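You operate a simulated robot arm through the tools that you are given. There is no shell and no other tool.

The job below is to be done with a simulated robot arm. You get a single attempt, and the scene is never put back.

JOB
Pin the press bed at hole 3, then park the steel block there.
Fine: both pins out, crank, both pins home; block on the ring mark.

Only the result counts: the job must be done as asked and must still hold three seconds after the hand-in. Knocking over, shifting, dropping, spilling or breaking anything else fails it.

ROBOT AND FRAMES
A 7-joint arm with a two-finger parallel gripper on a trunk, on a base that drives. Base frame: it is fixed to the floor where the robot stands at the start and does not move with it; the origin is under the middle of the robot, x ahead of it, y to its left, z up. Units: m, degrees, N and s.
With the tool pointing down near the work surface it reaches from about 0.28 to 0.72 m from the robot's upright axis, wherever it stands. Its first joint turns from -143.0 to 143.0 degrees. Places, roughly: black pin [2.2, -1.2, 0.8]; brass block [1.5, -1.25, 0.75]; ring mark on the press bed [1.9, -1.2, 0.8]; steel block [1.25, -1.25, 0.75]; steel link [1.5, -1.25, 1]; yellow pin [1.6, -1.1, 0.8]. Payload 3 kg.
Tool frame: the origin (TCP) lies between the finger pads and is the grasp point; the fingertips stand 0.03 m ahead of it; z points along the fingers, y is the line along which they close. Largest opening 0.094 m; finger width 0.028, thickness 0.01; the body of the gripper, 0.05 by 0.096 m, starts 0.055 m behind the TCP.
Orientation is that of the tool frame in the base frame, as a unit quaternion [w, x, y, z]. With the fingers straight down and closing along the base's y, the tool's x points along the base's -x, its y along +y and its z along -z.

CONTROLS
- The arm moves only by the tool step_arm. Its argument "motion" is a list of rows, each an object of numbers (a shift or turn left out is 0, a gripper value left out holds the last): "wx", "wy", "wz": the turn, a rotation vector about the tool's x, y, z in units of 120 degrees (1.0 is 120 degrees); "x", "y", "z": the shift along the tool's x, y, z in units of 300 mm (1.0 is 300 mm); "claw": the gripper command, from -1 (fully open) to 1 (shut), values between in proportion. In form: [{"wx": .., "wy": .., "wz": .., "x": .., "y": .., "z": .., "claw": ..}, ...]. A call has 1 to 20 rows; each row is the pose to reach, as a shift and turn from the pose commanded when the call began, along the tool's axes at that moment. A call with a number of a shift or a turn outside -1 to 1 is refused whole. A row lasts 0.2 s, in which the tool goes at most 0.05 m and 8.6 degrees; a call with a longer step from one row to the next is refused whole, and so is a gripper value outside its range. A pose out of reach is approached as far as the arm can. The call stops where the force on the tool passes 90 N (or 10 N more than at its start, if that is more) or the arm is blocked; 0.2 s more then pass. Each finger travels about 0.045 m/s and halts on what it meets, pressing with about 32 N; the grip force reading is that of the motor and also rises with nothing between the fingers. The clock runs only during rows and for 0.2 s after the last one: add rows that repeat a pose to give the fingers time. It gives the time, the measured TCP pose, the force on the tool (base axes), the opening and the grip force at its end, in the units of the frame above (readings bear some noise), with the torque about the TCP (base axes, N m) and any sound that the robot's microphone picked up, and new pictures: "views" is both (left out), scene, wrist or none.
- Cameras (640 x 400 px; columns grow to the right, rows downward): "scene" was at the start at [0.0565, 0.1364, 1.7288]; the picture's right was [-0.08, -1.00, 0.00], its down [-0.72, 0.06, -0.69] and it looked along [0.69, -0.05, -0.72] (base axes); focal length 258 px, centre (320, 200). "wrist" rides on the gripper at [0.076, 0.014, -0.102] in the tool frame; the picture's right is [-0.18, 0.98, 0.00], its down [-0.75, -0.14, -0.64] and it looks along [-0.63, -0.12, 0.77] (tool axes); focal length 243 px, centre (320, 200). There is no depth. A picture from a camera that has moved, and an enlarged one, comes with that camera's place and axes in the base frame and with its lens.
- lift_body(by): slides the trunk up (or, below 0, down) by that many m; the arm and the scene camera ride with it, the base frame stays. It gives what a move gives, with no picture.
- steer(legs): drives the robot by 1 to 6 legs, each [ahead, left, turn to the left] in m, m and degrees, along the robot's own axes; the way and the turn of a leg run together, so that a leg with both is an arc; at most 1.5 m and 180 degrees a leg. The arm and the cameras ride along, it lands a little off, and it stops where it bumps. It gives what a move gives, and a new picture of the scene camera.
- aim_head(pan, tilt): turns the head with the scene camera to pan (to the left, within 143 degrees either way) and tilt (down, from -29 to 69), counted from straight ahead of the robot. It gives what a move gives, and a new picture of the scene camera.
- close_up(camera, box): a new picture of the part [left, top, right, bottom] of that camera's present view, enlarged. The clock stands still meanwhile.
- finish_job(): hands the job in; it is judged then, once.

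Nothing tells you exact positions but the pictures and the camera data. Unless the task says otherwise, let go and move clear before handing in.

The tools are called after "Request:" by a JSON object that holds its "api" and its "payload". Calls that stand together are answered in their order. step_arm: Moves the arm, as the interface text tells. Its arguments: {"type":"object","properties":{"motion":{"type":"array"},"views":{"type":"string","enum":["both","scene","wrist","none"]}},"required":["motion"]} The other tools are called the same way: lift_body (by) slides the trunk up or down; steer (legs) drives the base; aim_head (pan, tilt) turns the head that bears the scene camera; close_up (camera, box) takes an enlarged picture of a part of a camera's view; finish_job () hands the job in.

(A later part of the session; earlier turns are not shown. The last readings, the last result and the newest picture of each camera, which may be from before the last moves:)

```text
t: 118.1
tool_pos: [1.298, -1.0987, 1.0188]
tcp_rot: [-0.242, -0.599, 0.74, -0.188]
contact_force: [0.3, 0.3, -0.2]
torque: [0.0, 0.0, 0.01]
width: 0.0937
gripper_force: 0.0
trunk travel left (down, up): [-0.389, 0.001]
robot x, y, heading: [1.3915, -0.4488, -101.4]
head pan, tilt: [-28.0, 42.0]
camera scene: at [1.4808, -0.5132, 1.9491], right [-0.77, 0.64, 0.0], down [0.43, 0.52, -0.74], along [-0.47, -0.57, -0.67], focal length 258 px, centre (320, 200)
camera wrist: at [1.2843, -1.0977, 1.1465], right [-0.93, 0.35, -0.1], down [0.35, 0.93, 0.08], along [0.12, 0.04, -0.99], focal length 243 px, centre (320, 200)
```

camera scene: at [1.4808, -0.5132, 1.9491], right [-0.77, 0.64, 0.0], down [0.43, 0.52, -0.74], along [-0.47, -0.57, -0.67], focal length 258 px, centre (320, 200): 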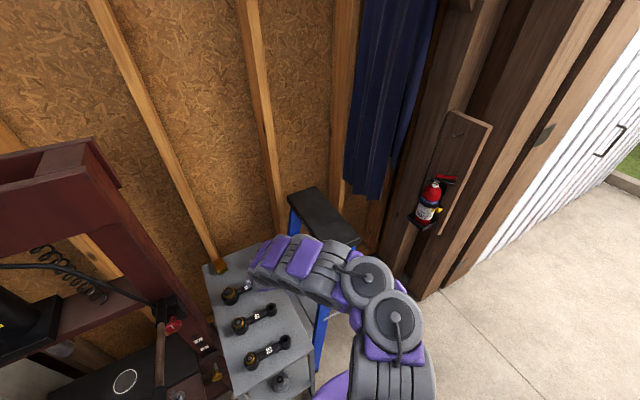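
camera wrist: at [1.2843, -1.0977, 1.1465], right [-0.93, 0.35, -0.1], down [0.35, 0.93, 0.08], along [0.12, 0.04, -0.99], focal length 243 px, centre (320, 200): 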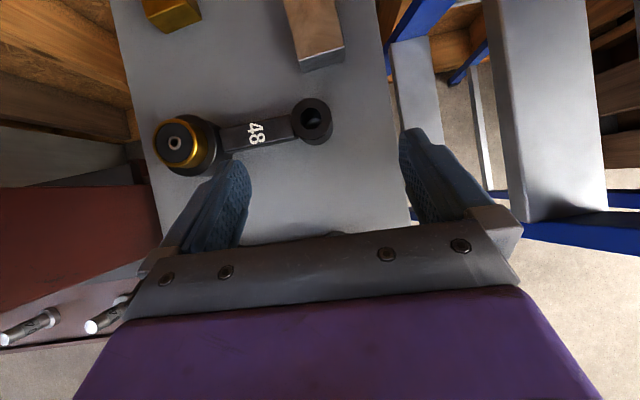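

The block shows clearly ahead, centre about (1.252, -1.257), top at 0.89. I'll move the tool over it at a safe height.

Request:
{"api": "step_arm", "payload": {"motion": [{"x": 0.075, "y": 0.01, "z": 0.115}, {"x": 0.15, "y": 0.02, "z": 0.23}, {"x": 0.225, "y": 0.03, "z": 0.345}, {"x": 0.3, "y": 0.031, "z": 0.461}, {"x": 0.3, "y": 0.031, "z": 0.461}]}}

```text
t: 119.3
tool_pos: [1.2584, -1.2107, 0.9751]
tcp_rot: [-0.241, -0.6, 0.739, -0.188]
contact_force: [0.3, -0.5, 0.6]
torque: [-0.03, -0.04, -0.02]
width: 0.0939
gripper_force: 0.0
out of reach, approached as far as the arm can: row 4, 5
trunk travel left (down, up): [-0.389, 0.001]
robot x, y, heading: [1.3906, -0.4444, -101.4]
head pan, tilt: [-28.0, 42.0]
camera scene: at [1.4788, -0.5145, 1.9491], right [-0.77, 0.64, 0.0], down [0.43, 0.52, -0.74], along [-0.47, -0.57, -0.67], focal length 258 px, centre (320, 200)
camera wrist: at [1.245, -1.2097, 1.1033], right [-0.93, 0.35, -0.1], down [0.35, 0.93, 0.08], along [0.12, 0.04, -0.99], focal length 243 px, centre (320, 200)
```

scene: 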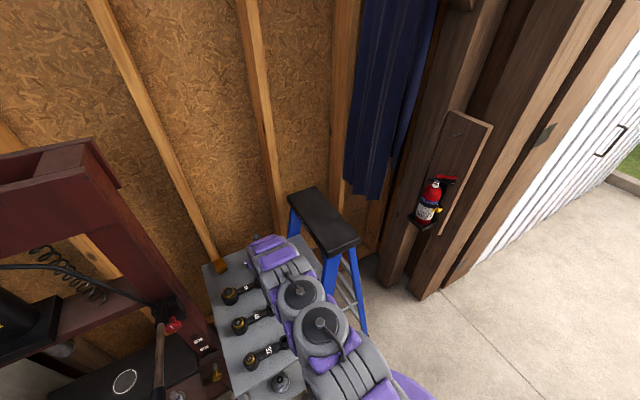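
wrist: 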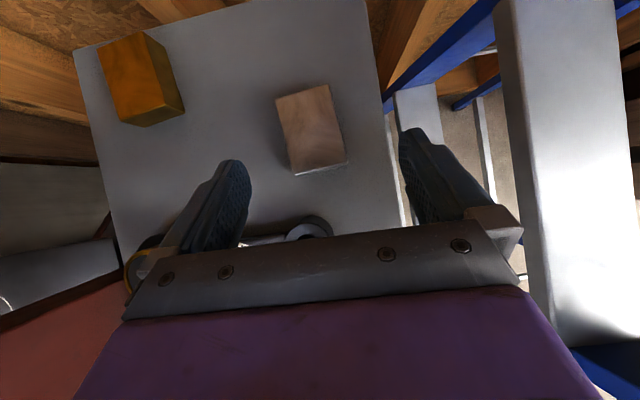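

The arm is at full stretch before reaching the block, so I'll raise the hand slightly, lower the trunk (bringing the shoulder nearer to level), and also turn the tool 3.6° to square with the block.

Request:
{"api": "step_arm", "payload": {"motion": [{"x": 0.02, "z": -0.15, "wx": 0.009, "wz": -0.012}, {"x": 0.047, "z": -0.295, "wx": 0.0175, "wz": -0.0244}, {"x": 0.047, "z": -0.295, "wx": 0.0175, "wz": -0.0244}], "views": "none"}}

Request:
{"api": "lift_body", "payload": {"by": -0.08}}

Request:
{"api": "step_arm", "payload": {"motion": [{}], "views": "wrist"}}

```text
t: 120.1
tool_pos: [1.2726, -1.1682, 1.0547]
tcp_rot: [-0.234, -0.623, 0.72, -0.195]
contact_force: [0.3, 0.3, 0.3]
torque: [0.04, 0.02, 0.0]
width: 0.0944
gripper_force: 0.0
trunk travel left (down, up): [-0.389, 0.001]
robot x, y, heading: [1.3901, -0.4466, -101.8]
head pan, tilt: [-28.0, 42.0]
```

```text
t: 121.3
tool_pos: [1.272, -1.1666, 0.9764]
tcp_rot: [-0.236, -0.623, 0.72, -0.195]
contact_force: [-0.2, 0.6, 0.1]
torque: [-0.01, 0.03, -0.03]
width: 0.0943
gripper_force: 0.1
trunk travel left (down, up): [-0.309, 0.081]
robot x, y, heading: [1.3912, -0.4506, -101.7]
head pan, tilt: [-28.0, 42.0]
```

```text
t: 121.7
tool_pos: [1.2703, -1.1653, 0.9773]
tcp_rot: [-0.235, -0.623, 0.72, -0.195]
contact_force: [0.3, -1.2, -0.2]
torque: [0.01, -0.03, 0.0]
width: 0.0937
gripper_force: 0.1
trunk travel left (down, up): [-0.309, 0.081]
robot x, y, heading: [1.3886, -0.4468, -101.7]
head pan, tilt: [-28.0, 42.0]
camera wrist: at [1.2574, -1.1666, 1.1046], right [-0.95, 0.29, -0.1], down [0.29, 0.95, 0.08], along [0.12, 0.05, -0.99], focal length 243 px, centre (320, 200)
```

wrist: 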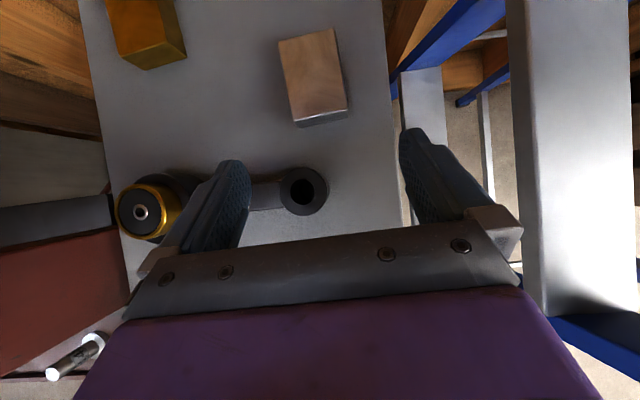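

Trunk lowered, orientation squared. Now forward over the block again.

Request:
{"api": "step_arm", "payload": {"motion": [{"x": 0.06, "z": 0.08, "claw": -0.8}, {"x": 0.12, "z": 0.16}, {"x": 0.1716, "z": 0.2457}, {"x": 0.1716, "z": 0.2457}], "views": "wrist"}}

```text
t: 122.7
tool_pos: [1.2567, -1.2491, 0.9489]
tcp_rot: [-0.236, -0.621, 0.721, -0.195]
contact_force: [0.5, 0.2, 0.6]
torque: [0.08, 0.06, -0.02]
width: 0.0845
gripper_force: 0.1
trunk travel left (down, up): [-0.309, 0.081]
robot x, y, heading: [1.3864, -0.4453, -101.8]
head pan, tilt: [-28.0, 42.0]
camera wrist: at [1.243, -1.2491, 1.0778], right [-0.95, 0.3, -0.1], down [0.29, 0.95, 0.08], along [0.12, 0.05, -0.99], focal length 243 px, centre (320, 200)
```

wrist: 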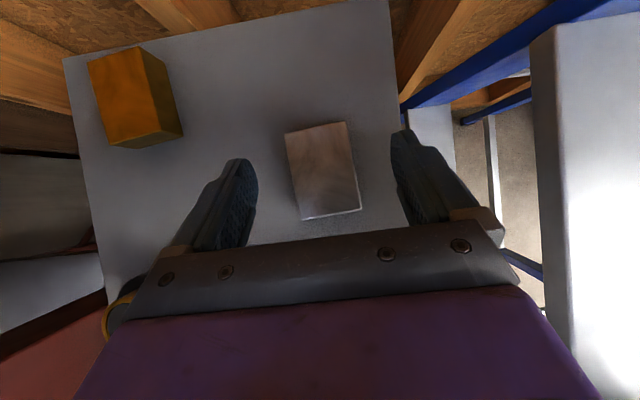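

Positioned within 2 mm of the block's centre line. Lowering gently around it.

Request:
{"api": "step_arm", "payload": {"motion": [{"x": -0.025, "z": 0.035}, {"x": -0.05, "z": 0.07}, {"x": -0.075, "z": 0.105}, {"x": -0.075, "z": 0.105}], "views": "wrist"}}

```text
t: 123.7
tool_pos: [1.2553, -1.2488, 0.9089]
tcp_rot: [-0.236, -0.622, 0.72, -0.196]
contact_force: [0.0, 0.1, 0.7]
torque: [0.02, -0.01, 0.04]
width: 0.0846
gripper_force: 0.1
trunk travel left (down, up): [-0.309, 0.081]
robot x, y, heading: [1.3876, -0.4505, -101.4]
head pan, tilt: [-28.0, 42.0]
camera wrist: at [1.2417, -1.249, 1.0367], right [-0.95, 0.29, -0.1], down [0.29, 0.95, 0.08], along [0.12, 0.05, -0.99], focal length 243 px, centre (320, 200)
```

wrist: 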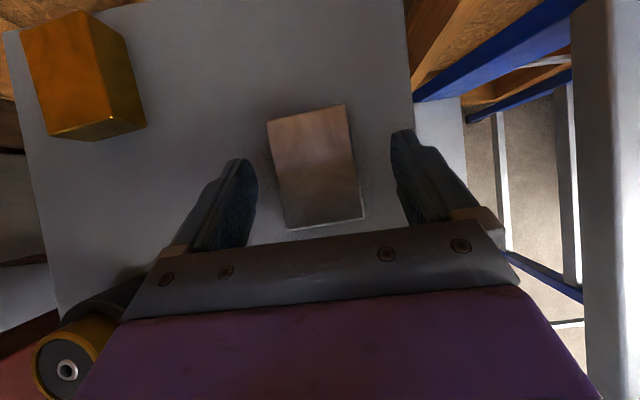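

Fingers straddle the block. Down the last centimetre, watching the force.

Request:
{"api": "step_arm", "payload": {"motion": [{"x": -0.006, "z": 0.008}, {"x": -0.012, "z": 0.0165}, {"x": -0.018, "z": 0.025}, {"x": -0.0233, "z": 0.0325}, {"x": -0.0233, "z": 0.0325}], "views": "wrist"}}

```text
t: 124.9
tool_pos: [1.2581, -1.2505, 0.8967]
tcp_rot: [-0.235, -0.623, 0.72, -0.194]
contact_force: [0.3, 0.4, -1.0]
torque: [-0.03, -0.02, 0.0]
width: 0.0848
gripper_force: 0.0
trunk travel left (down, up): [-0.309, 0.081]
robot x, y, heading: [1.3907, -0.4445, -101.4]
head pan, tilt: [-28.0, 42.0]
camera wrist: at [1.245, -1.2506, 1.0244], right [-0.95, 0.29, -0.09], down [0.29, 0.95, 0.08], along [0.11, 0.05, -0.99], focal length 243 px, centre (320, 200)
```

wrist: 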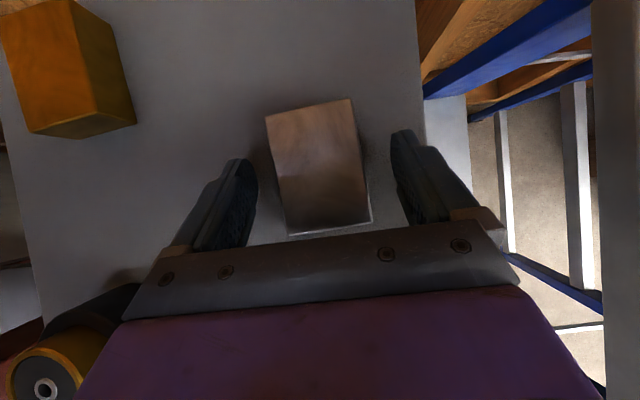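

No contact yet; a few millimetres more for a deeper grip.

Request:
{"api": "step_arm", "payload": {"motion": [{"x": -0.003, "z": 0.004}, {"x": -0.006, "z": 0.008}, {"x": -0.009, "z": 0.0125}, {"x": -0.0116, "z": 0.0163}, {"x": -0.0116, "z": 0.0163}], "views": "none"}}

```text
t: 126.1
tool_pos: [1.2591, -1.2507, 0.8928]
tcp_rot: [-0.238, -0.622, 0.72, -0.197]
contact_force: [2.9, -1.1, 16.9]
torque: [-0.25, -0.8, -0.05]
width: 0.086
gripper_force: 0.9
trunk travel left (down, up): [-0.309, 0.081]
robot x, y, heading: [1.3883, -0.4424, -101.8]
head pan, tilt: [-28.0, 42.0]
```

Light contact with the trolley top – I'll lift 4 mm and close on the block.

Request:
{"api": "step_arm", "payload": {"motion": [{"x": 0.0078, "z": -0.011}, {"x": 0.0078, "z": -0.011, "claw": 0.2}, {"x": 0.0078, "z": -0.011, "claw": 1}, {"x": 0.0078, "z": -0.011, "claw": 1}, {"x": 0.0078, "z": -0.011, "claw": 1}, {"x": 0.0078, "z": -0.011, "claw": 1}], "views": "wrist"}}

```text
t: 127.5
tool_pos: [1.2566, -1.25, 0.8931]
tcp_rot: [-0.235, -0.623, 0.72, -0.194]
contact_force: [-0.4, 0.2, 0.1]
torque: [0.1, -0.01, 0.0]
width: 0.0543
gripper_force: 32.2
trunk travel left (down, up): [-0.309, 0.081]
robot x, y, heading: [1.391, -0.4467, -101.5]
head pan, tilt: [-28.0, 42.0]
camera wrist: at [1.2432, -1.2509, 1.021], right [-0.95, 0.29, -0.09], down [0.29, 0.95, 0.08], along [0.11, 0.05, -0.99], focal length 243 px, centre (320, 200)
```

wrist: 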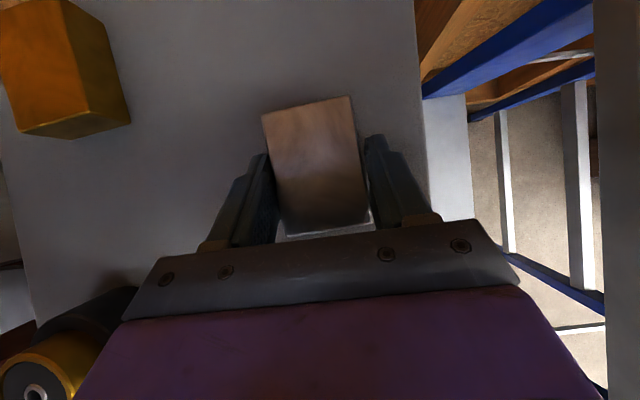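

Gripped at 54 mm. Lifting a little to check the hold.

Request:
{"api": "step_arm", "payload": {"motion": [{"x": 0.02, "z": -0.027}, {"x": 0.04, "z": -0.054}, {"x": 0.06, "z": -0.081}, {"x": 0.08, "z": -0.108}, {"x": 0.08, "z": -0.108}], "views": "wrist"}}

Request:
{"api": "close_up", "payload": {"camera": "wrist", "box": [200, 70, 440, 260]}}

```text
t: 128.7
tool_pos: [1.2599, -1.2497, 0.9358]
tcp_rot: [-0.236, -0.623, 0.72, -0.195]
contact_force: [0.2, 0.0, 0.0]
torque: [0.02, -0.02, 0.01]
width: 0.0
gripper_force: 32.2
trunk travel left (down, up): [-0.309, 0.081]
robot x, y, heading: [1.3872, -0.4454, -101.8]
head pan, tilt: [-28.0, 42.0]
camera wrist: at [1.2459, -1.251, 1.0635], right [-0.95, 0.29, -0.09], down [0.29, 0.95, 0.08], along [0.11, 0.05, -0.99], focal length 243 px, centre (320, 200)
```

wrist: 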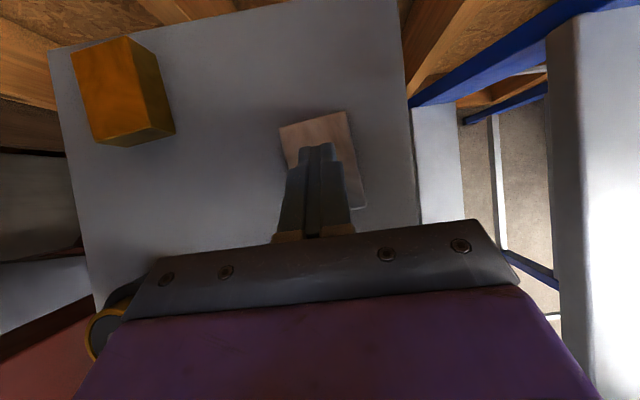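

```text
2.11 times, centred on (320, 165) of wrist
camera zoom: at [1.2459, -1.251, 1.0635], right [-0.95, 0.29, -0.09], down [0.29, 0.95, 0.08], along [0.11, 0.05, -0.99], focal length 511 px, centre (320, 274)
```

zoom: 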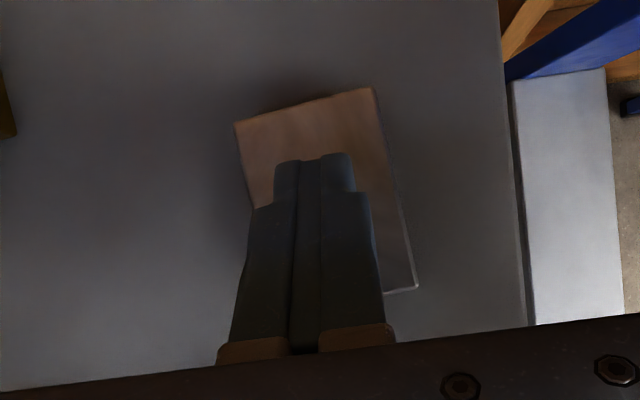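

The grip slipped off – the block stayed on the trolley. I'll open up and look at it more carefully, from the head camera too.

Request:
{"api": "step_arm", "payload": {"motion": [{"claw": 0.5, "x": 0.04, "z": -0.054}, {"claw": 0, "x": 0.08, "z": -0.108}, {"claw": -0.5, "x": 0.08, "z": -0.108}, {"claw": -0.8, "x": 0.08, "z": -0.108}, {"claw": -0.8, "x": 0.08, "z": -0.108}], "views": "wrist"}}

Request:
{"api": "close_up", "payload": {"camera": "wrist", "box": [220, 60, 440, 230]}}

Request:
{"api": "aim_head", "payload": {"pan": -10, "tilt": 55}}

```text
t: 129.9
tool_pos: [1.2578, -1.2505, 0.9757]
tcp_rot: [-0.236, -0.623, 0.72, -0.195]
contact_force: [-0.6, -0.2, 0.3]
torque: [-0.01, -0.01, -0.01]
width: 0.0846
gripper_force: 0.0
trunk travel left (down, up): [-0.309, 0.081]
robot x, y, heading: [1.3888, -0.4502, -101.6]
head pan, tilt: [-28.0, 42.0]
camera wrist: at [1.244, -1.251, 1.1036], right [-0.95, 0.29, -0.09], down [0.29, 0.95, 0.08], along [0.11, 0.05, -0.99], focal length 243 px, centre (320, 200)
```

wrist: 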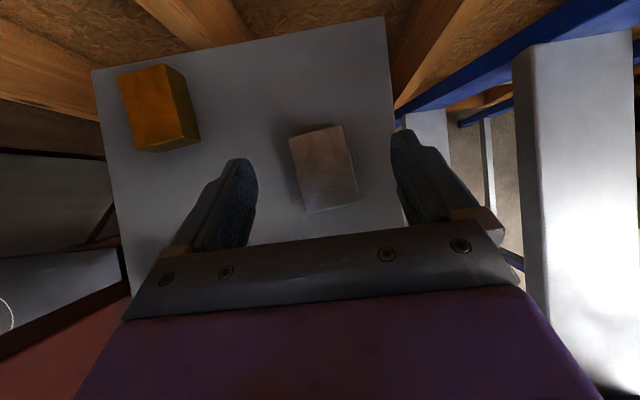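

```text
2.35 times, centred on (330, 145) of wrist
camera zoom: at [1.244, -1.251, 1.1036], right [-0.95, 0.29, -0.09], down [0.29, 0.95, 0.08], along [0.11, 0.05, -0.99], focal length 571 px, centre (296, 329)
```

zoom: 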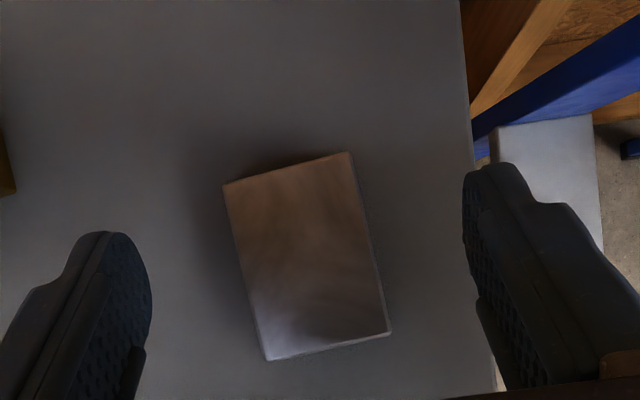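

```text
t: 130.7
tool_pos: [1.2576, -1.2517, 0.9751]
tcp_rot: [-0.236, -0.622, 0.72, -0.195]
contact_force: [-0.1, 0.1, -0.4]
torque: [0.02, -0.01, 0.0]
width: 0.0846
gripper_force: 0.0
trunk travel left (down, up): [-0.309, 0.081]
robot x, y, heading: [1.3956, -0.4462, -101.6]
head pan, tilt: [-10.0, 55.0]
camera scene: at [1.5087, -0.5176, 1.8512], right [-0.93, 0.37, 0.0], down [0.3, 0.76, -0.57], along [-0.21, -0.53, -0.82], focal length 258 px, centre (320, 200)
```

scene: 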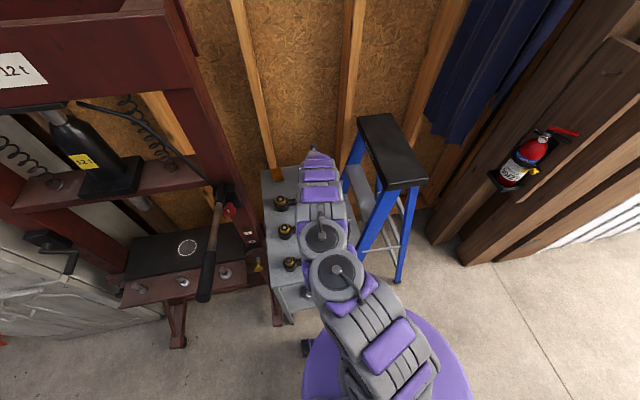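

The block is now turned about 6° relative to the tool, and the finger tips are rounded. I'll square up to it again, descend fully and re-grip, checking before lifting.

Request:
{"api": "step_arm", "payload": {"motion": [{"wx": 0.0281, "wz": -0.0393}, {"wx": 0.0281, "wz": -0.0393, "x": -0.04, "z": 0.056}, {"wx": 0.0281, "wz": -0.0393, "x": -0.08, "z": 0.112}, {"wx": 0.0281, "wz": -0.0393, "x": -0.12, "z": 0.168}, {"wx": 0.0281, "wz": -0.0393, "x": -0.1454, "z": 0.2033}, {"wx": 0.0281, "wz": -0.0393, "x": -0.1454, "z": 0.2033}], "views": "wrist"}}

Request:
{"api": "close_up", "payload": {"camera": "wrist", "box": [210, 80, 440, 260]}}

```text
t: 132.1
tool_pos: [1.2562, -1.2519, 0.8999]
tcp_rot: [-0.225, -0.659, 0.688, -0.207]
contact_force: [0.1, 0.4, -0.7]
torque: [0.0, 0.01, 0.0]
width: 0.0846
gripper_force: 0.0
trunk travel left (down, up): [-0.309, 0.081]
robot x, y, heading: [1.3872, -0.4459, -101.7]
head pan, tilt: [-10.0, 55.0]
camera wrist: at [1.2428, -1.2542, 1.0277], right [-0.98, 0.2, -0.09], down [0.19, 0.98, 0.08], along [0.11, 0.06, -0.99], focal length 243 px, centre (320, 200)
```

wrist: 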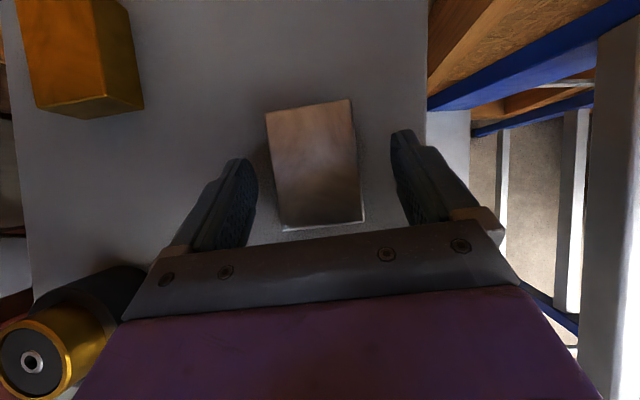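

```text
2.22 times, centred on (325, 170) of wrist
camera zoom: at [1.2428, -1.2542, 1.0277], right [-0.98, 0.2, -0.09], down [0.19, 0.98, 0.08], along [0.11, 0.06, -0.99], focal length 539 px, centre (309, 267)
```

zoom: 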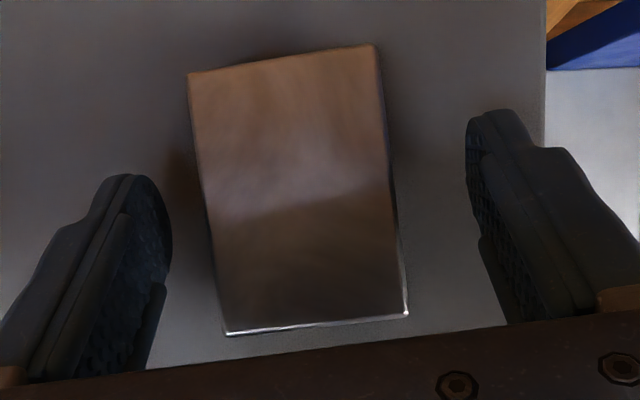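

Block centred and square between the fingers. Descending slowly until light contact.

Request:
{"api": "step_arm", "payload": {"motion": [{"x": -0.005, "z": 0.007}, {"x": -0.01, "z": 0.0137}, {"x": -0.0117, "z": 0.0163}, {"x": -0.0117, "z": 0.0163}], "views": "none"}}

Request:
{"api": "step_arm", "payload": {"motion": [{"x": -0.003, "z": 0.004}, {"x": -0.0058, "z": 0.0081}, {"x": -0.0058, "z": 0.0081}], "views": "none"}}

```text
t: 133.1
tool_pos: [1.2568, -1.251, 0.8935]
tcp_rot: [-0.225, -0.659, 0.687, -0.207]
contact_force: [-0.2, 0.4, -0.2]
torque: [-0.01, -0.01, -0.02]
width: 0.0845
gripper_force: 0.0
trunk travel left (down, up): [-0.309, 0.081]
robot x, y, heading: [1.3883, -0.4441, -101.6]
head pan, tilt: [-10.0, 55.0]
```

```text
t: 133.9
tool_pos: [1.2571, -1.2519, 0.8926]
tcp_rot: [-0.226, -0.657, 0.688, -0.207]
contact_force: [0.5, 3.2, 17.1]
torque: [-0.04, -0.83, 0.15]
width: 0.0845
gripper_force: 0.1
trunk travel left (down, up): [-0.309, 0.081]
robot x, y, heading: [1.3887, -0.4487, -101.7]
head pan, tilt: [-10.0, 55.0]
```

Light touch on the trolley top again (left fingertip). I'll lift 2 mm and close, holding longer.

Request:
{"api": "step_arm", "payload": {"motion": [{"x": 0.0045, "z": -0.0063}, {"x": 0.0045, "z": -0.0063, "claw": 0}, {"x": 0.0045, "z": -0.0063, "claw": 0.3}, {"x": 0.0045, "z": -0.0063, "claw": 1}, {"x": 0.0045, "z": -0.0063, "claw": 1}, {"x": 0.0045, "z": -0.0063, "claw": 1}, {"x": 0.0045, "z": -0.0063, "claw": 1}, {"x": 0.0045, "z": -0.0063, "claw": 1}, {"x": 0.0045, "z": -0.0063, "claw": 1}, {"x": 0.0045, "z": -0.0063, "claw": 1}], "views": "wrist"}}

Request:
{"api": "close_up", "payload": {"camera": "wrist", "box": [210, 80, 440, 260]}}

```text
t: 136.1
tool_pos: [1.2574, -1.2542, 0.8929]
tcp_rot: [-0.224, -0.659, 0.688, -0.206]
contact_force: [-1.7, -0.2, -0.5]
torque: [-0.01, 0.02, -0.02]
width: 0.0543
gripper_force: 32.3
trunk travel left (down, up): [-0.309, 0.081]
robot x, y, heading: [1.3872, -0.445, -101.8]
head pan, tilt: [-10.0, 55.0]
camera wrist: at [1.2435, -1.2554, 1.021], right [-0.98, 0.2, -0.09], down [0.19, 0.98, 0.08], along [0.11, 0.06, -0.99], focal length 243 px, centre (320, 200)
```

wrist: 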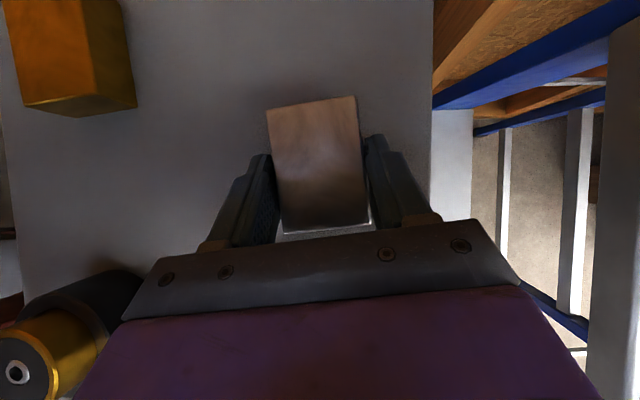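

```text
2.22 times, centred on (325, 170) of wrist
camera zoom: at [1.2435, -1.2554, 1.021], right [-0.98, 0.2, -0.09], down [0.19, 0.98, 0.08], along [0.11, 0.06, -0.99], focal length 539 px, centre (309, 267)
```

zoom: 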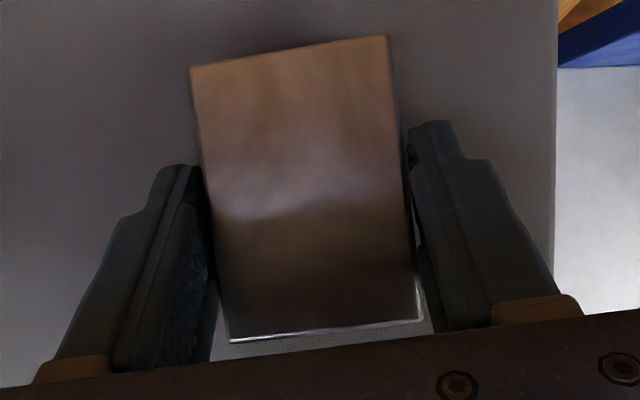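

The geometry explains the slip: the block is really about 5.0 cm wide, so only the rounded finger tips touched it. A shallower tool angle (≈33°) will lay the flat pads along the block. I'll open, lift and re-pitch.

Request:
{"api": "step_arm", "payload": {"motion": [{"claw": 0.2}, {"claw": -0.4}, {"claw": -0.8}, {"claw": -0.8}, {"x": 0.05, "z": -0.07}, {"x": 0.1, "z": -0.14}, {"x": 0.135, "z": -0.19}, {"x": 0.135, "z": -0.19, "wy": 0.06}, {"x": 0.135, "z": -0.19, "wy": 0.12}, {"x": 0.135, "z": -0.19, "wy": 0.179}, {"x": 0.135, "z": -0.19, "wy": 0.179}], "views": "wrist"}}

```text
t: 138.5
tool_pos: [1.2591, -1.2499, 0.9631]
tcp_rot: [-0.349, -0.61, 0.633, -0.326]
contact_force: [-0.1, -1.1, 0.2]
torque: [-0.03, 0.0, 0.0]
width: 0.0847
gripper_force: 0.1
trunk travel left (down, up): [-0.309, 0.081]
robot x, y, heading: [1.3871, -0.4444, -101.6]
head pan, tilt: [-10.0, 55.0]
camera wrist: at [1.2481, -1.2071, 1.0821], right [-0.98, 0.15, -0.14], down [0.18, 0.94, -0.28], along [0.09, -0.3, -0.95], focal length 243 px, centre (320, 200)
```

wrist: 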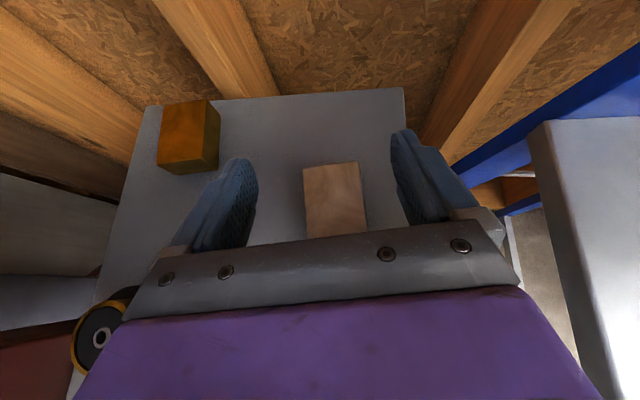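

Tilt is 33° now. Moving over the block's centre and down to just above the surface.

Request:
{"api": "step_arm", "payload": {"motion": [{"x": -0.02, "y": 0.009, "z": 0.07}, {"x": -0.041, "y": 0.009, "z": 0.139}, {"x": -0.08, "y": 0.009, "z": 0.164}, {"x": -0.125, "y": 0.009, "z": 0.1935}, {"x": -0.125, "y": 0.009, "z": 0.1935}], "views": "wrist"}}

Request:
{"api": "close_up", "payload": {"camera": "wrist", "box": [210, 110, 440, 260]}}

```text
t: 139.7
tool_pos: [1.2534, -1.2802, 0.8986]
tcp_rot: [-0.349, -0.609, 0.633, -0.327]
contact_force: [0.1, 0.4, 0.7]
torque: [0.0, -0.03, -0.01]
width: 0.0843
gripper_force: 0.0
trunk travel left (down, up): [-0.309, 0.081]
robot x, y, heading: [1.3908, -0.4467, -101.6]
head pan, tilt: [-10.0, 55.0]
camera wrist: at [1.2418, -1.236, 1.0191], right [-0.98, 0.15, -0.14], down [0.18, 0.94, -0.28], along [0.09, -0.3, -0.95], focal length 243 px, centre (320, 200)
```

wrist: 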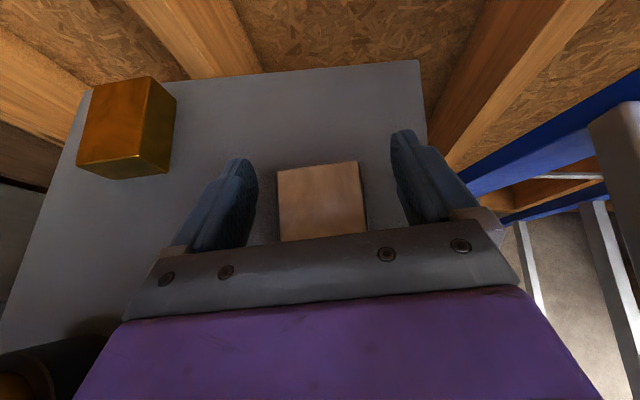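

```text
2.67 times, centred on (325, 185) of wrist
camera zoom: at [1.2418, -1.236, 1.0191], right [-0.98, 0.15, -0.14], down [0.18, 0.94, -0.28], along [0.09, -0.3, -0.95], focal length 647 px, centre (307, 240)
```

zoom: 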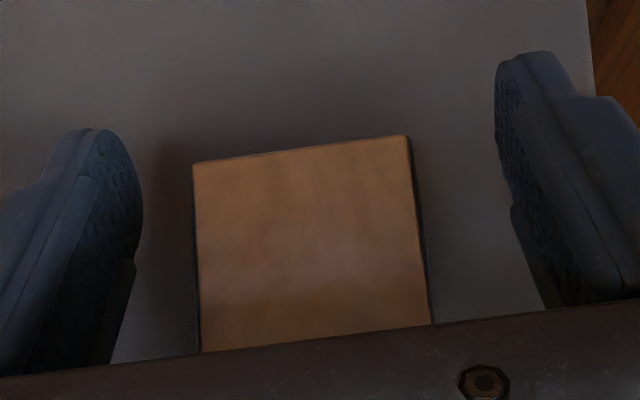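

No contact with the links and the fingers span the block. Descending in small steps to light contact.

Request:
{"api": "step_arm", "payload": {"motion": [{"x": -0.008, "z": 0.0052}, {"x": -0.014, "z": 0.0091}, {"x": -0.0182, "z": 0.0118}, {"x": -0.0182, "z": 0.0118}], "views": "none"}}

Request:
{"api": "step_arm", "payload": {"motion": [{"x": -0.004, "z": 0.0026}, {"x": -0.0084, "z": 0.0055}, {"x": -0.0084, "z": 0.0055}], "views": "none"}}

```text
t: 140.7
tool_pos: [1.2534, -1.2796, 0.8927]
tcp_rot: [-0.349, -0.609, 0.634, -0.326]
contact_force: [-0.3, 0.1, 0.2]
torque: [0.01, 0.02, 0.02]
width: 0.0845
gripper_force: 0.0
trunk travel left (down, up): [-0.309, 0.081]
robot x, y, heading: [1.3873, -0.4461, -101.9]
head pan, tilt: [-10.0, 55.0]
```

```text
t: 141.5
tool_pos: [1.2538, -1.2796, 0.8901]
tcp_rot: [-0.349, -0.608, 0.635, -0.325]
contact_force: [1.0, -0.7, 0.3]
torque: [0.04, -0.01, -0.01]
width: 0.0846
gripper_force: 0.0
trunk travel left (down, up): [-0.309, 0.081]
robot x, y, heading: [1.3903, -0.4496, -101.8]
head pan, tilt: [-10.0, 55.0]
```

Request:
{"api": "step_arm", "payload": {"motion": [{"x": -0.0042, "z": 0.0027}, {"x": -0.0084, "z": 0.0055}, {"x": -0.0084, "z": 0.0055}], "views": "none"}}

```text
t: 142.3
tool_pos: [1.2538, -1.2805, 0.8883]
tcp_rot: [-0.35, -0.608, 0.634, -0.327]
contact_force: [0.3, -1.6, 5.9]
torque: [-0.19, -0.27, -0.02]
width: 0.0848
gripper_force: 0.3
trunk travel left (down, up): [-0.309, 0.081]
robot x, y, heading: [1.3885, -0.4473, -101.9]
head pan, tilt: [-10.0, 55.0]
```

Light contact at 0.888. Lifting 1.5 mm and closing on the block.

Request:
{"api": "step_arm", "payload": {"motion": [{"x": 0.0042, "z": -0.0027}, {"x": 0.0042, "z": -0.0027, "claw": 0}, {"x": 0.0042, "z": -0.0027, "claw": 0.3}, {"x": 0.0042, "z": -0.0027, "claw": 1}, {"x": 0.0042, "z": -0.0027, "claw": 1}, {"x": 0.0042, "z": -0.0027, "claw": 1}, {"x": 0.0042, "z": -0.0027, "claw": 1}, {"x": 0.0042, "z": -0.0027, "claw": 1}], "views": "wrist"}}

```text
t: 144.1
tool_pos: [1.255, -1.279, 0.8884]
tcp_rot: [-0.349, -0.609, 0.634, -0.326]
contact_force: [2.7, 1.4, -0.4]
torque: [0.12, 0.1, -0.09]
width: 0.0544
gripper_force: 31.8
trunk travel left (down, up): [-0.309, 0.081]
robot x, y, heading: [1.3918, -0.447, -102.0]
head pan, tilt: [-10.0, 55.0]
camera wrist: at [1.2426, -1.2341, 1.0085], right [-0.98, 0.15, -0.14], down [0.18, 0.94, -0.28], along [0.09, -0.3, -0.95], focal length 243 px, centre (320, 200)
```

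wrist: 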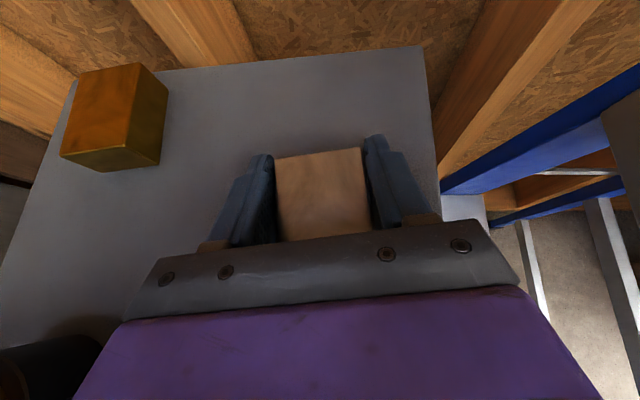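

Gripped at 54.4 mm again, so that's the block's real width. Lifting very slowly with a force read-out.

Request:
{"api": "step_arm", "payload": {"motion": [{"x": 0.004, "z": -0.0026}, {"x": 0.008, "z": -0.0052}, {"x": 0.012, "z": -0.0078}, {"x": 0.016, "z": -0.0104}, {"x": 0.02, "z": -0.013}, {"x": 0.02, "z": -0.013}], "views": "wrist"}}

```text
t: 145.5
tool_pos: [1.2543, -1.2795, 0.8961]
tcp_rot: [-0.349, -0.608, 0.634, -0.325]
contact_force: [0.1, -0.2, -8.2]
torque: [-0.09, -0.01, 0.02]
width: 0.0538
gripper_force: 32.6
trunk travel left (down, up): [-0.309, 0.081]
robot x, y, heading: [1.3905, -0.4469, -101.4]
head pan, tilt: [-10.0, 55.0]
camera wrist: at [1.2428, -1.2351, 1.0151], right [-0.98, 0.15, -0.14], down [0.18, 0.94, -0.28], along [0.09, -0.3, -0.95], focal length 243 px, centre (320, 200)
```

wrist: 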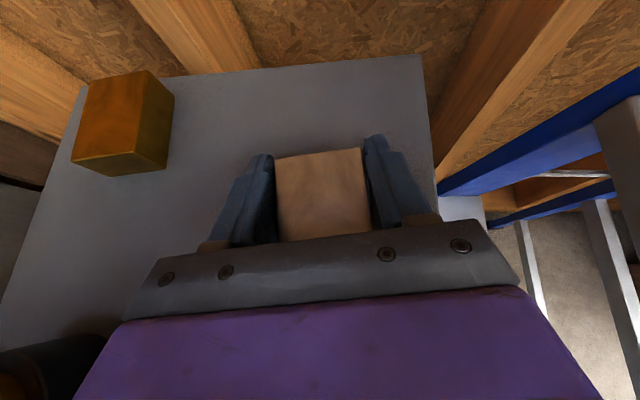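

It's holding now (8 N of weight on the tool). Raising it clear of the links, slowly.

Request:
{"api": "step_arm", "payload": {"motion": [{"x": 0.014, "z": -0.009}, {"x": 0.028, "z": -0.018}, {"x": 0.042, "z": -0.027}, {"x": 0.056, "z": -0.036}, {"x": 0.07, "z": -0.045}, {"x": 0.084, "z": -0.0545}, {"x": 0.098, "z": -0.0635}, {"x": 0.112, "z": -0.0725}, {"x": 0.126, "z": -0.0817}, {"x": 0.126, "z": -0.0817}], "views": "wrist"}}

```text
t: 147.7
tool_pos: [1.2524, -1.2791, 0.9408]
tcp_rot: [-0.349, -0.609, 0.634, -0.326]
contact_force: [0.6, 0.7, -8.5]
torque: [-0.11, 0.02, -0.03]
width: 0.0542
gripper_force: 32.4
trunk travel left (down, up): [-0.309, 0.081]
robot x, y, heading: [1.3907, -0.4454, -101.5]
head pan, tilt: [-10.0, 55.0]
camera wrist: at [1.2421, -1.2348, 1.0604], right [-0.98, 0.15, -0.14], down [0.18, 0.94, -0.28], along [0.09, -0.3, -0.95], focal length 243 px, centre (320, 200)
```

wrist: 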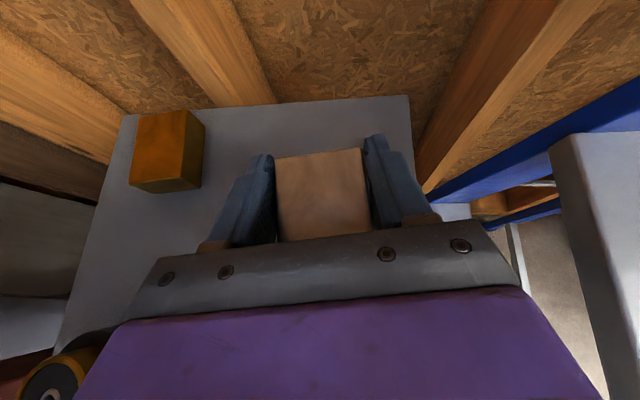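

Secure. I'll raise the trunk a bit more and back straight out from the trolley.

Request:
{"api": "lift_body", "payload": {"by": 0.06}}

Request:
{"api": "steer", "payload": {"legs": [[-0.3, 0, 0]]}}

```text
t: 148.7
tool_pos: [1.2543, -1.2789, 1.0]
tcp_rot: [-0.35, -0.608, 0.634, -0.325]
contact_force: [0.2, 0.9, -9.0]
torque: [-0.12, 0.02, -0.02]
width: 0.0544
gripper_force: 31.9
trunk travel left (down, up): [-0.369, 0.021]
robot x, y, heading: [1.3928, -0.4428, -101.4]
head pan, tilt: [-10.0, 55.0]
```

```text
t: 150.8
tool_pos: [1.3075, -0.9816, 1.0014]
tcp_rot: [-0.35, -0.605, 0.637, -0.324]
contact_force: [0.0, 0.2, -7.7]
torque: [-0.08, 0.0, 0.02]
width: 0.0544
gripper_force: 31.9
trunk travel left (down, up): [-0.369, 0.021]
robot x, y, heading: [1.4484, -0.1487, -102.0]
head pan, tilt: [-10.0, 55.0]
camera scene: at [1.5696, -0.2252, 1.9111], right [-0.93, 0.38, 0.0], down [0.31, 0.76, -0.57], along [-0.22, -0.53, -0.82], focal length 258 px, centre (320, 200)
```

scene: 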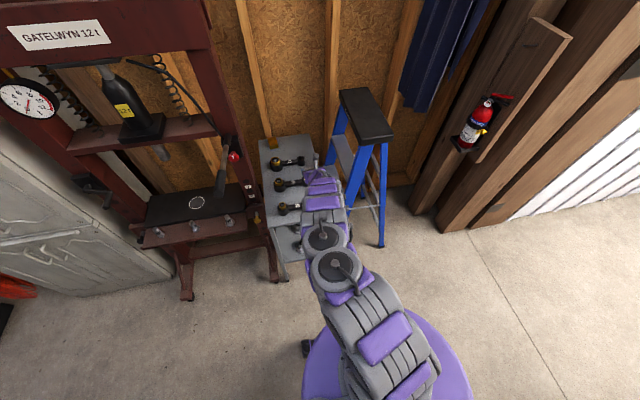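

Clear of the trolley, and the links are undisturbed. Backing a little more, then tucking the arm in.

Request:
{"api": "steer", "payload": {"legs": [[-0.18, 0, 0]]}}

Request:
{"api": "step_arm", "payload": {"motion": [{"x": -0.03, "z": -0.045}, {"x": -0.06, "z": -0.09}, {"x": -0.09, "z": -0.138}, {"x": -0.12, "z": -0.185}, {"x": -0.15, "z": -0.231}, {"x": -0.182, "z": -0.28}, {"x": -0.182, "z": -0.28}], "views": "wrist"}}

```text
t: 152.2
tool_pos: [1.3414, -0.8054, 1.0043]
tcp_rot: [-0.353, -0.603, 0.637, -0.325]
contact_force: [-0.2, 0.5, -6.9]
torque: [-0.11, 0.02, -0.01]
width: 0.054
gripper_force: 32.6
trunk travel left (down, up): [-0.369, 0.021]
robot x, y, heading: [1.4862, 0.0216, -102.5]
head pan, tilt: [-10.0, 55.0]
camera scene: at [1.6081, -0.0524, 1.9111], right [-0.92, 0.38, 0.0], down [0.31, 0.76, -0.57], along [-0.22, -0.53, -0.82], focal length 258 px, centre (320, 200)
```

scene: 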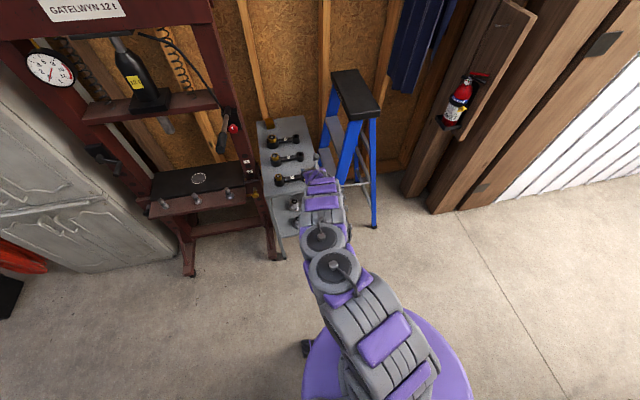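

```text
t: 153.8
tool_pos: [1.346, -0.7028, 1.0072]
tcp_rot: [-0.354, -0.602, 0.638, -0.325]
contact_force: [-0.3, -0.8, -8.4]
torque: [-0.14, 0.02, 0.01]
width: 0.0541
gripper_force: 32.2
trunk travel left (down, up): [-0.369, 0.021]
robot x, y, heading: [1.4866, 0.0263, -102.6]
head pan, tilt: [-10.0, 55.0]
camera wrist: at [1.3354, -0.6569, 1.1265], right [-0.98, 0.16, -0.14], down [0.2, 0.94, -0.29], along [0.09, -0.31, -0.95], focal length 243 px, centre (320, 200)
```

wrist: 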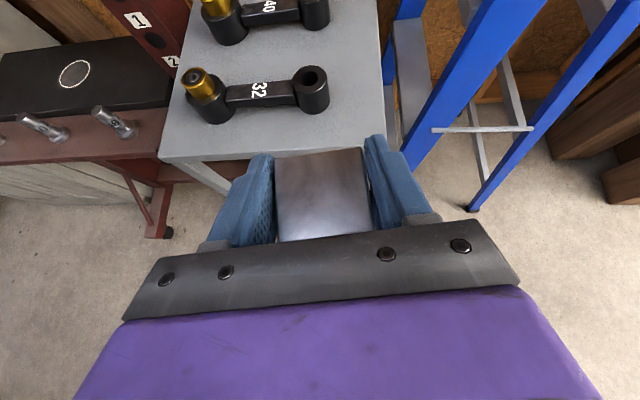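

The block is firmly held in front of the trolley. Lowering the trunk 10 cm so the arm passes well under the pump handle, then sliding left to the press.

Request:
{"api": "lift_body", "payload": {"by": -0.1}}

Request:
{"api": "steer", "payload": {"legs": [[-0.04, 0, 2.5], [0, 0.59, 0]]}}

Request:
{"api": "aim_head", "payload": {"pan": 0, "tilt": 45}}

Request:
{"api": "step_arm", "payload": {"motion": [{}], "views": "wrist"}}

```text
t: 155.2
tool_pos: [1.346, -0.7027, 0.9068]
tcp_rot: [-0.353, -0.603, 0.637, -0.325]
contact_force: [0.1, 0.3, -7.7]
torque: [-0.1, -0.01, -0.02]
width: 0.0545
gripper_force: 31.5
trunk travel left (down, up): [-0.269, 0.121]
robot x, y, heading: [1.4923, 0.0212, -102.1]
head pan, tilt: [-10.0, 55.0]
```

```text
t: 158.9
tool_pos: [1.9602, -0.7692, 0.9063]
tcp_rot: [-0.346, -0.618, 0.622, -0.334]
contact_force: [0.0, -0.3, -7.6]
torque: [-0.12, 0.01, 0.02]
width: 0.054
gripper_force: 31.8
trunk travel left (down, up): [-0.269, 0.121]
robot x, y, heading: [2.0702, -0.036, -99.5]
head pan, tilt: [-10.0, 55.0]
camera scene: at [2.1876, -0.1056, 1.8112], right [-0.94, 0.34, 0.0], down [0.28, 0.77, -0.57], along [-0.19, -0.54, -0.82], focal length 258 px, centre (320, 200)
```

scene: 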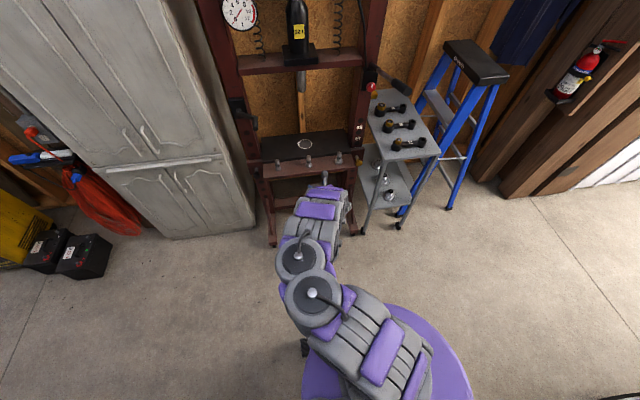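

```text
t: 159.7
tool_pos: [1.9613, -0.7651, 0.9077]
tcp_rot: [-0.347, -0.618, 0.622, -0.334]
contact_force: [-0.3, 0.2, -9.1]
torque: [-0.1, -0.03, 0.0]
width: 0.0542
gripper_force: 32.3
trunk travel left (down, up): [-0.269, 0.121]
robot x, y, heading: [2.0672, -0.0373, -99.7]
head pan, tilt: [0.0, 45.0]
camera scene: at [2.199, -0.1179, 1.8245], right [-0.99, 0.17, 0.0], down [0.12, 0.7, -0.7], along [-0.12, -0.69, -0.71], focal length 258 px, centre (320, 200)
```

scene: 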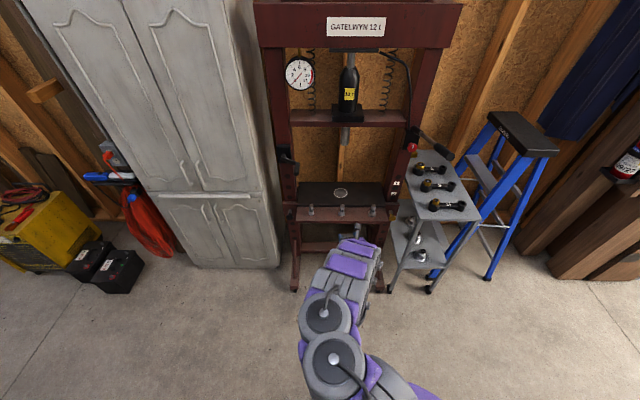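

```text
t: 160.1
tool_pos: [1.9626, -0.766, 0.9082]
tcp_rot: [-0.347, -0.618, 0.622, -0.334]
contact_force: [-0.7, -0.4, -8.0]
torque: [-0.1, -0.01, -0.01]
width: 0.0543
gripper_force: 31.9
trunk travel left (down, up): [-0.269, 0.121]
robot x, y, heading: [2.0707, -0.0383, -99.5]
head pan, tilt: [0.0, 45.0]
camera wrist: at [1.9491, -0.721, 1.0281], right [-0.98, 0.11, -0.14], down [0.15, 0.94, -0.29], along [0.1, -0.31, -0.95], focal length 243 px, centre (320, 200)
```

wrist: 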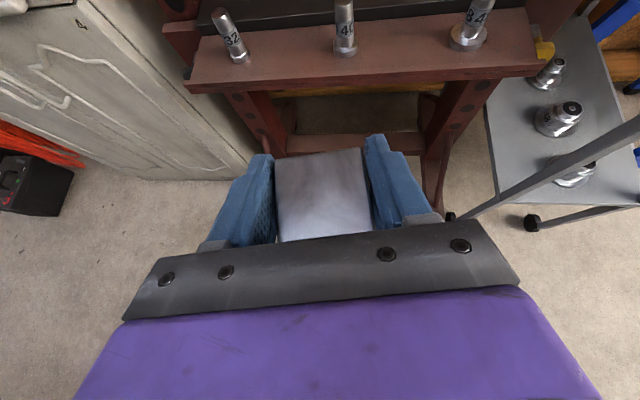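

I'm in front of the press with the block. Zooming to pin down the ring and the mandrels' heights before going in.

Request:
{"api": "close_up", "payload": {"camera": "scene", "box": [270, 120, 430, 230]}}

Request:
{"api": "close_up", "payload": {"camera": "scene", "box": [300, 170, 380, 220]}}

```text
3.64 times, centred on (350, 175) of scene
camera zoom: at [2.2, -0.1182, 1.8245], right [-0.99, 0.17, 0.0], down [0.12, 0.7, -0.7], along [-0.12, -0.69, -0.71], focal length 937 px, centre (211, 291)
```

zoom: 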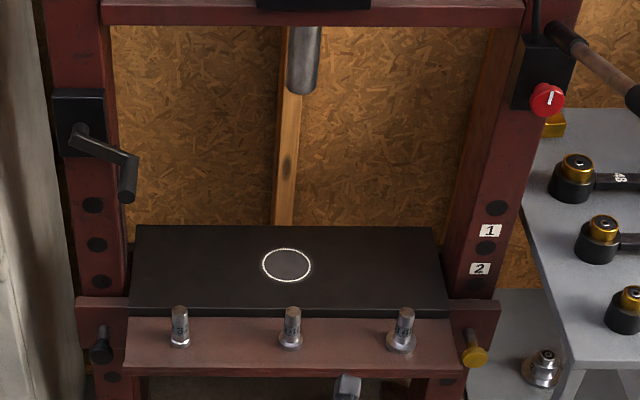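

```text
8.00 times, centred on (340, 195) of scene
camera zoom: at [2.2, -0.1182, 1.8245], right [-0.99, 0.17, 0.0], down [0.12, 0.7, -0.7], along [-0.12, -0.69, -0.71], focal length 2061 px, centre (160, 240)
```

zoom: 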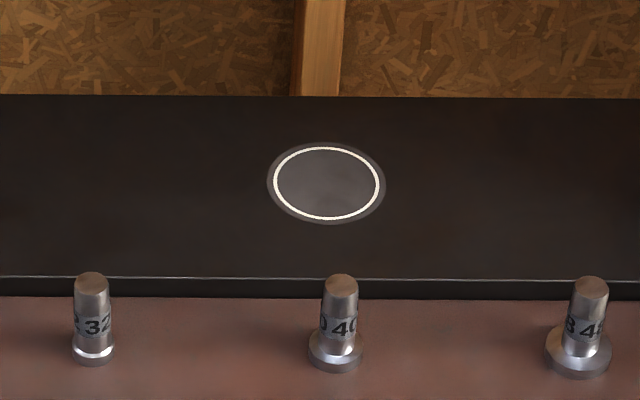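

Both pins look fully seated and the ring is clear. The middle mandrel stands right in front of the ring, so I'll bring the hand in diagonally between the middle and right mandrels – turning the tool 26° to the left here first.

Request:
{"api": "step_arm", "payload": {"motion": [{"wx": 0.03, "wz": -0.0197}, {"wx": 0.06, "wz": -0.0393}, {"wx": 0.0908, "wz": -0.059}, {"wx": 0.121, "wz": -0.0787}, {"wx": 0.1514, "wz": -0.0983}, {"wx": 0.1817, "wz": -0.118}, {"wx": 0.1817, "wz": -0.118}], "views": "both"}}

```text
t: 161.7
tool_pos: [1.9608, -0.767, 0.9092]
tcp_rot: [0.261, 0.744, -0.466, 0.401]
contact_force: [0.9, 0.2, -7.3]
torque: [-0.12, -0.08, 0.01]
width: 0.0544
gripper_force: 31.6
trunk travel left (down, up): [-0.269, 0.121]
robot x, y, heading: [2.0689, -0.035, -99.6]
head pan, tilt: [0.0, 45.0]
camera scene: at [2.1983, -0.1182, 1.8246], right [-0.99, 0.17, 0.0], down [0.12, 0.7, -0.7], along [-0.12, -0.69, -0.71], focal length 258 px, centre (320, 200)
camera wrist: at [1.9292, -0.7307, 1.0292], right [-0.93, -0.33, -0.14], down [-0.28, 0.92, -0.29], along [0.22, -0.23, -0.95], focal length 243 px, centre (320, 200)
```

scene: 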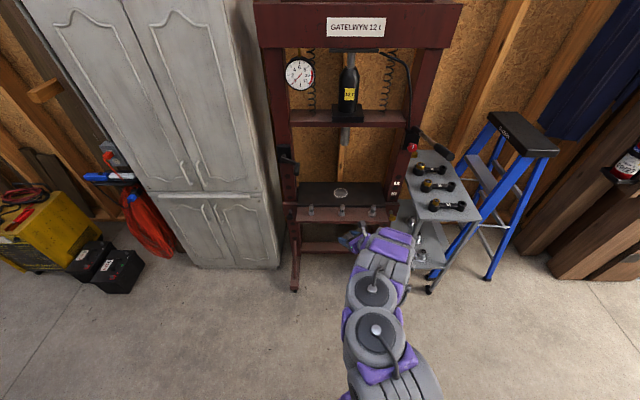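
wrist: 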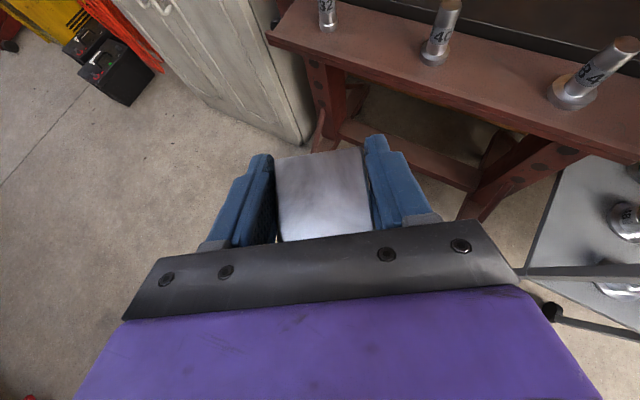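

The tool now points diagonally (heading ≈ -65°). I'll lower slightly for ram clearance (block bottom still 4 cm above the mandrels) and drive in towards the press.

Request:
{"api": "lift_body", "payload": {"by": -0.024}}

Request:
{"api": "steer", "payload": {"legs": [[0.28, 0, 0]]}}

Request:
{"api": "step_arm", "payload": {"motion": [{}], "views": "wrist"}}

```text
t: 162.4
tool_pos: [1.9611, -0.7641, 0.8848]
tcp_rot: [0.261, 0.744, -0.466, 0.401]
contact_force: [0.5, 0.0, -7.5]
torque: [-0.07, -0.02, 0.01]
width: 0.0542
gripper_force: 32.2
trunk travel left (down, up): [-0.245, 0.145]
robot x, y, heading: [2.0658, -0.0346, -99.5]
head pan, tilt: [0.0, 45.0]
```

```text
t: 164.3
tool_pos: [1.9043, -1.0408, 0.8842]
tcp_rot: [0.263, 0.742, -0.47, 0.4]
contact_force: [-0.4, -1.0, -8.2]
torque: [-0.12, -0.07, 0.02]
width: 0.0542
gripper_force: 32.2
trunk travel left (down, up): [-0.245, 0.145]
robot x, y, heading: [2.0232, -0.3124, -100.3]
head pan, tilt: [0.0, 45.0]
camera scene: at [2.1488, -0.396, 1.8005], right [-0.98, 0.18, 0.0], down [0.13, 0.7, -0.7], along [-0.12, -0.69, -0.71], focal length 258 px, centre (320, 200)
```

scene: 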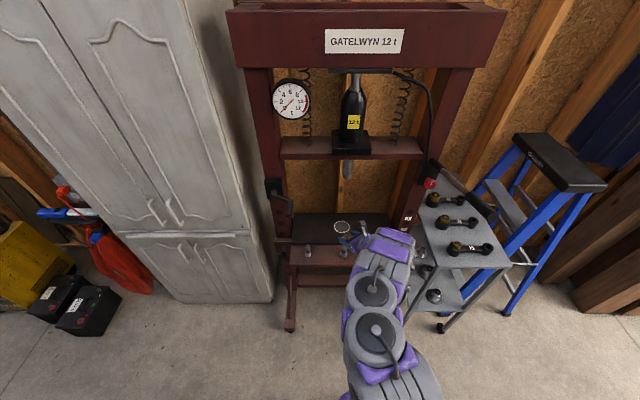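

```text
t: 164.7
tool_pos: [1.905, -1.0373, 0.8871]
tcp_rot: [0.264, 0.742, -0.47, 0.399]
contact_force: [0.8, -0.1, -7.7]
torque: [-0.1, -0.01, 0.01]
width: 0.0539
gripper_force: 32.5
trunk travel left (down, up): [-0.245, 0.145]
robot x, y, heading: [2.022, -0.3142, -100.2]
head pan, tilt: [0.0, 45.0]
camera wrist: at [1.8748, -1.0021, 1.0061], right [-0.94, -0.32, -0.14], down [-0.27, 0.92, -0.29], along [0.22, -0.23, -0.95], focal length 243 px, centre (320, 200)
```

wrist: 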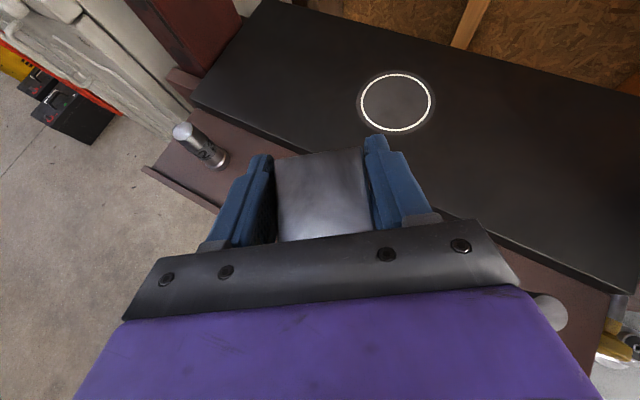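

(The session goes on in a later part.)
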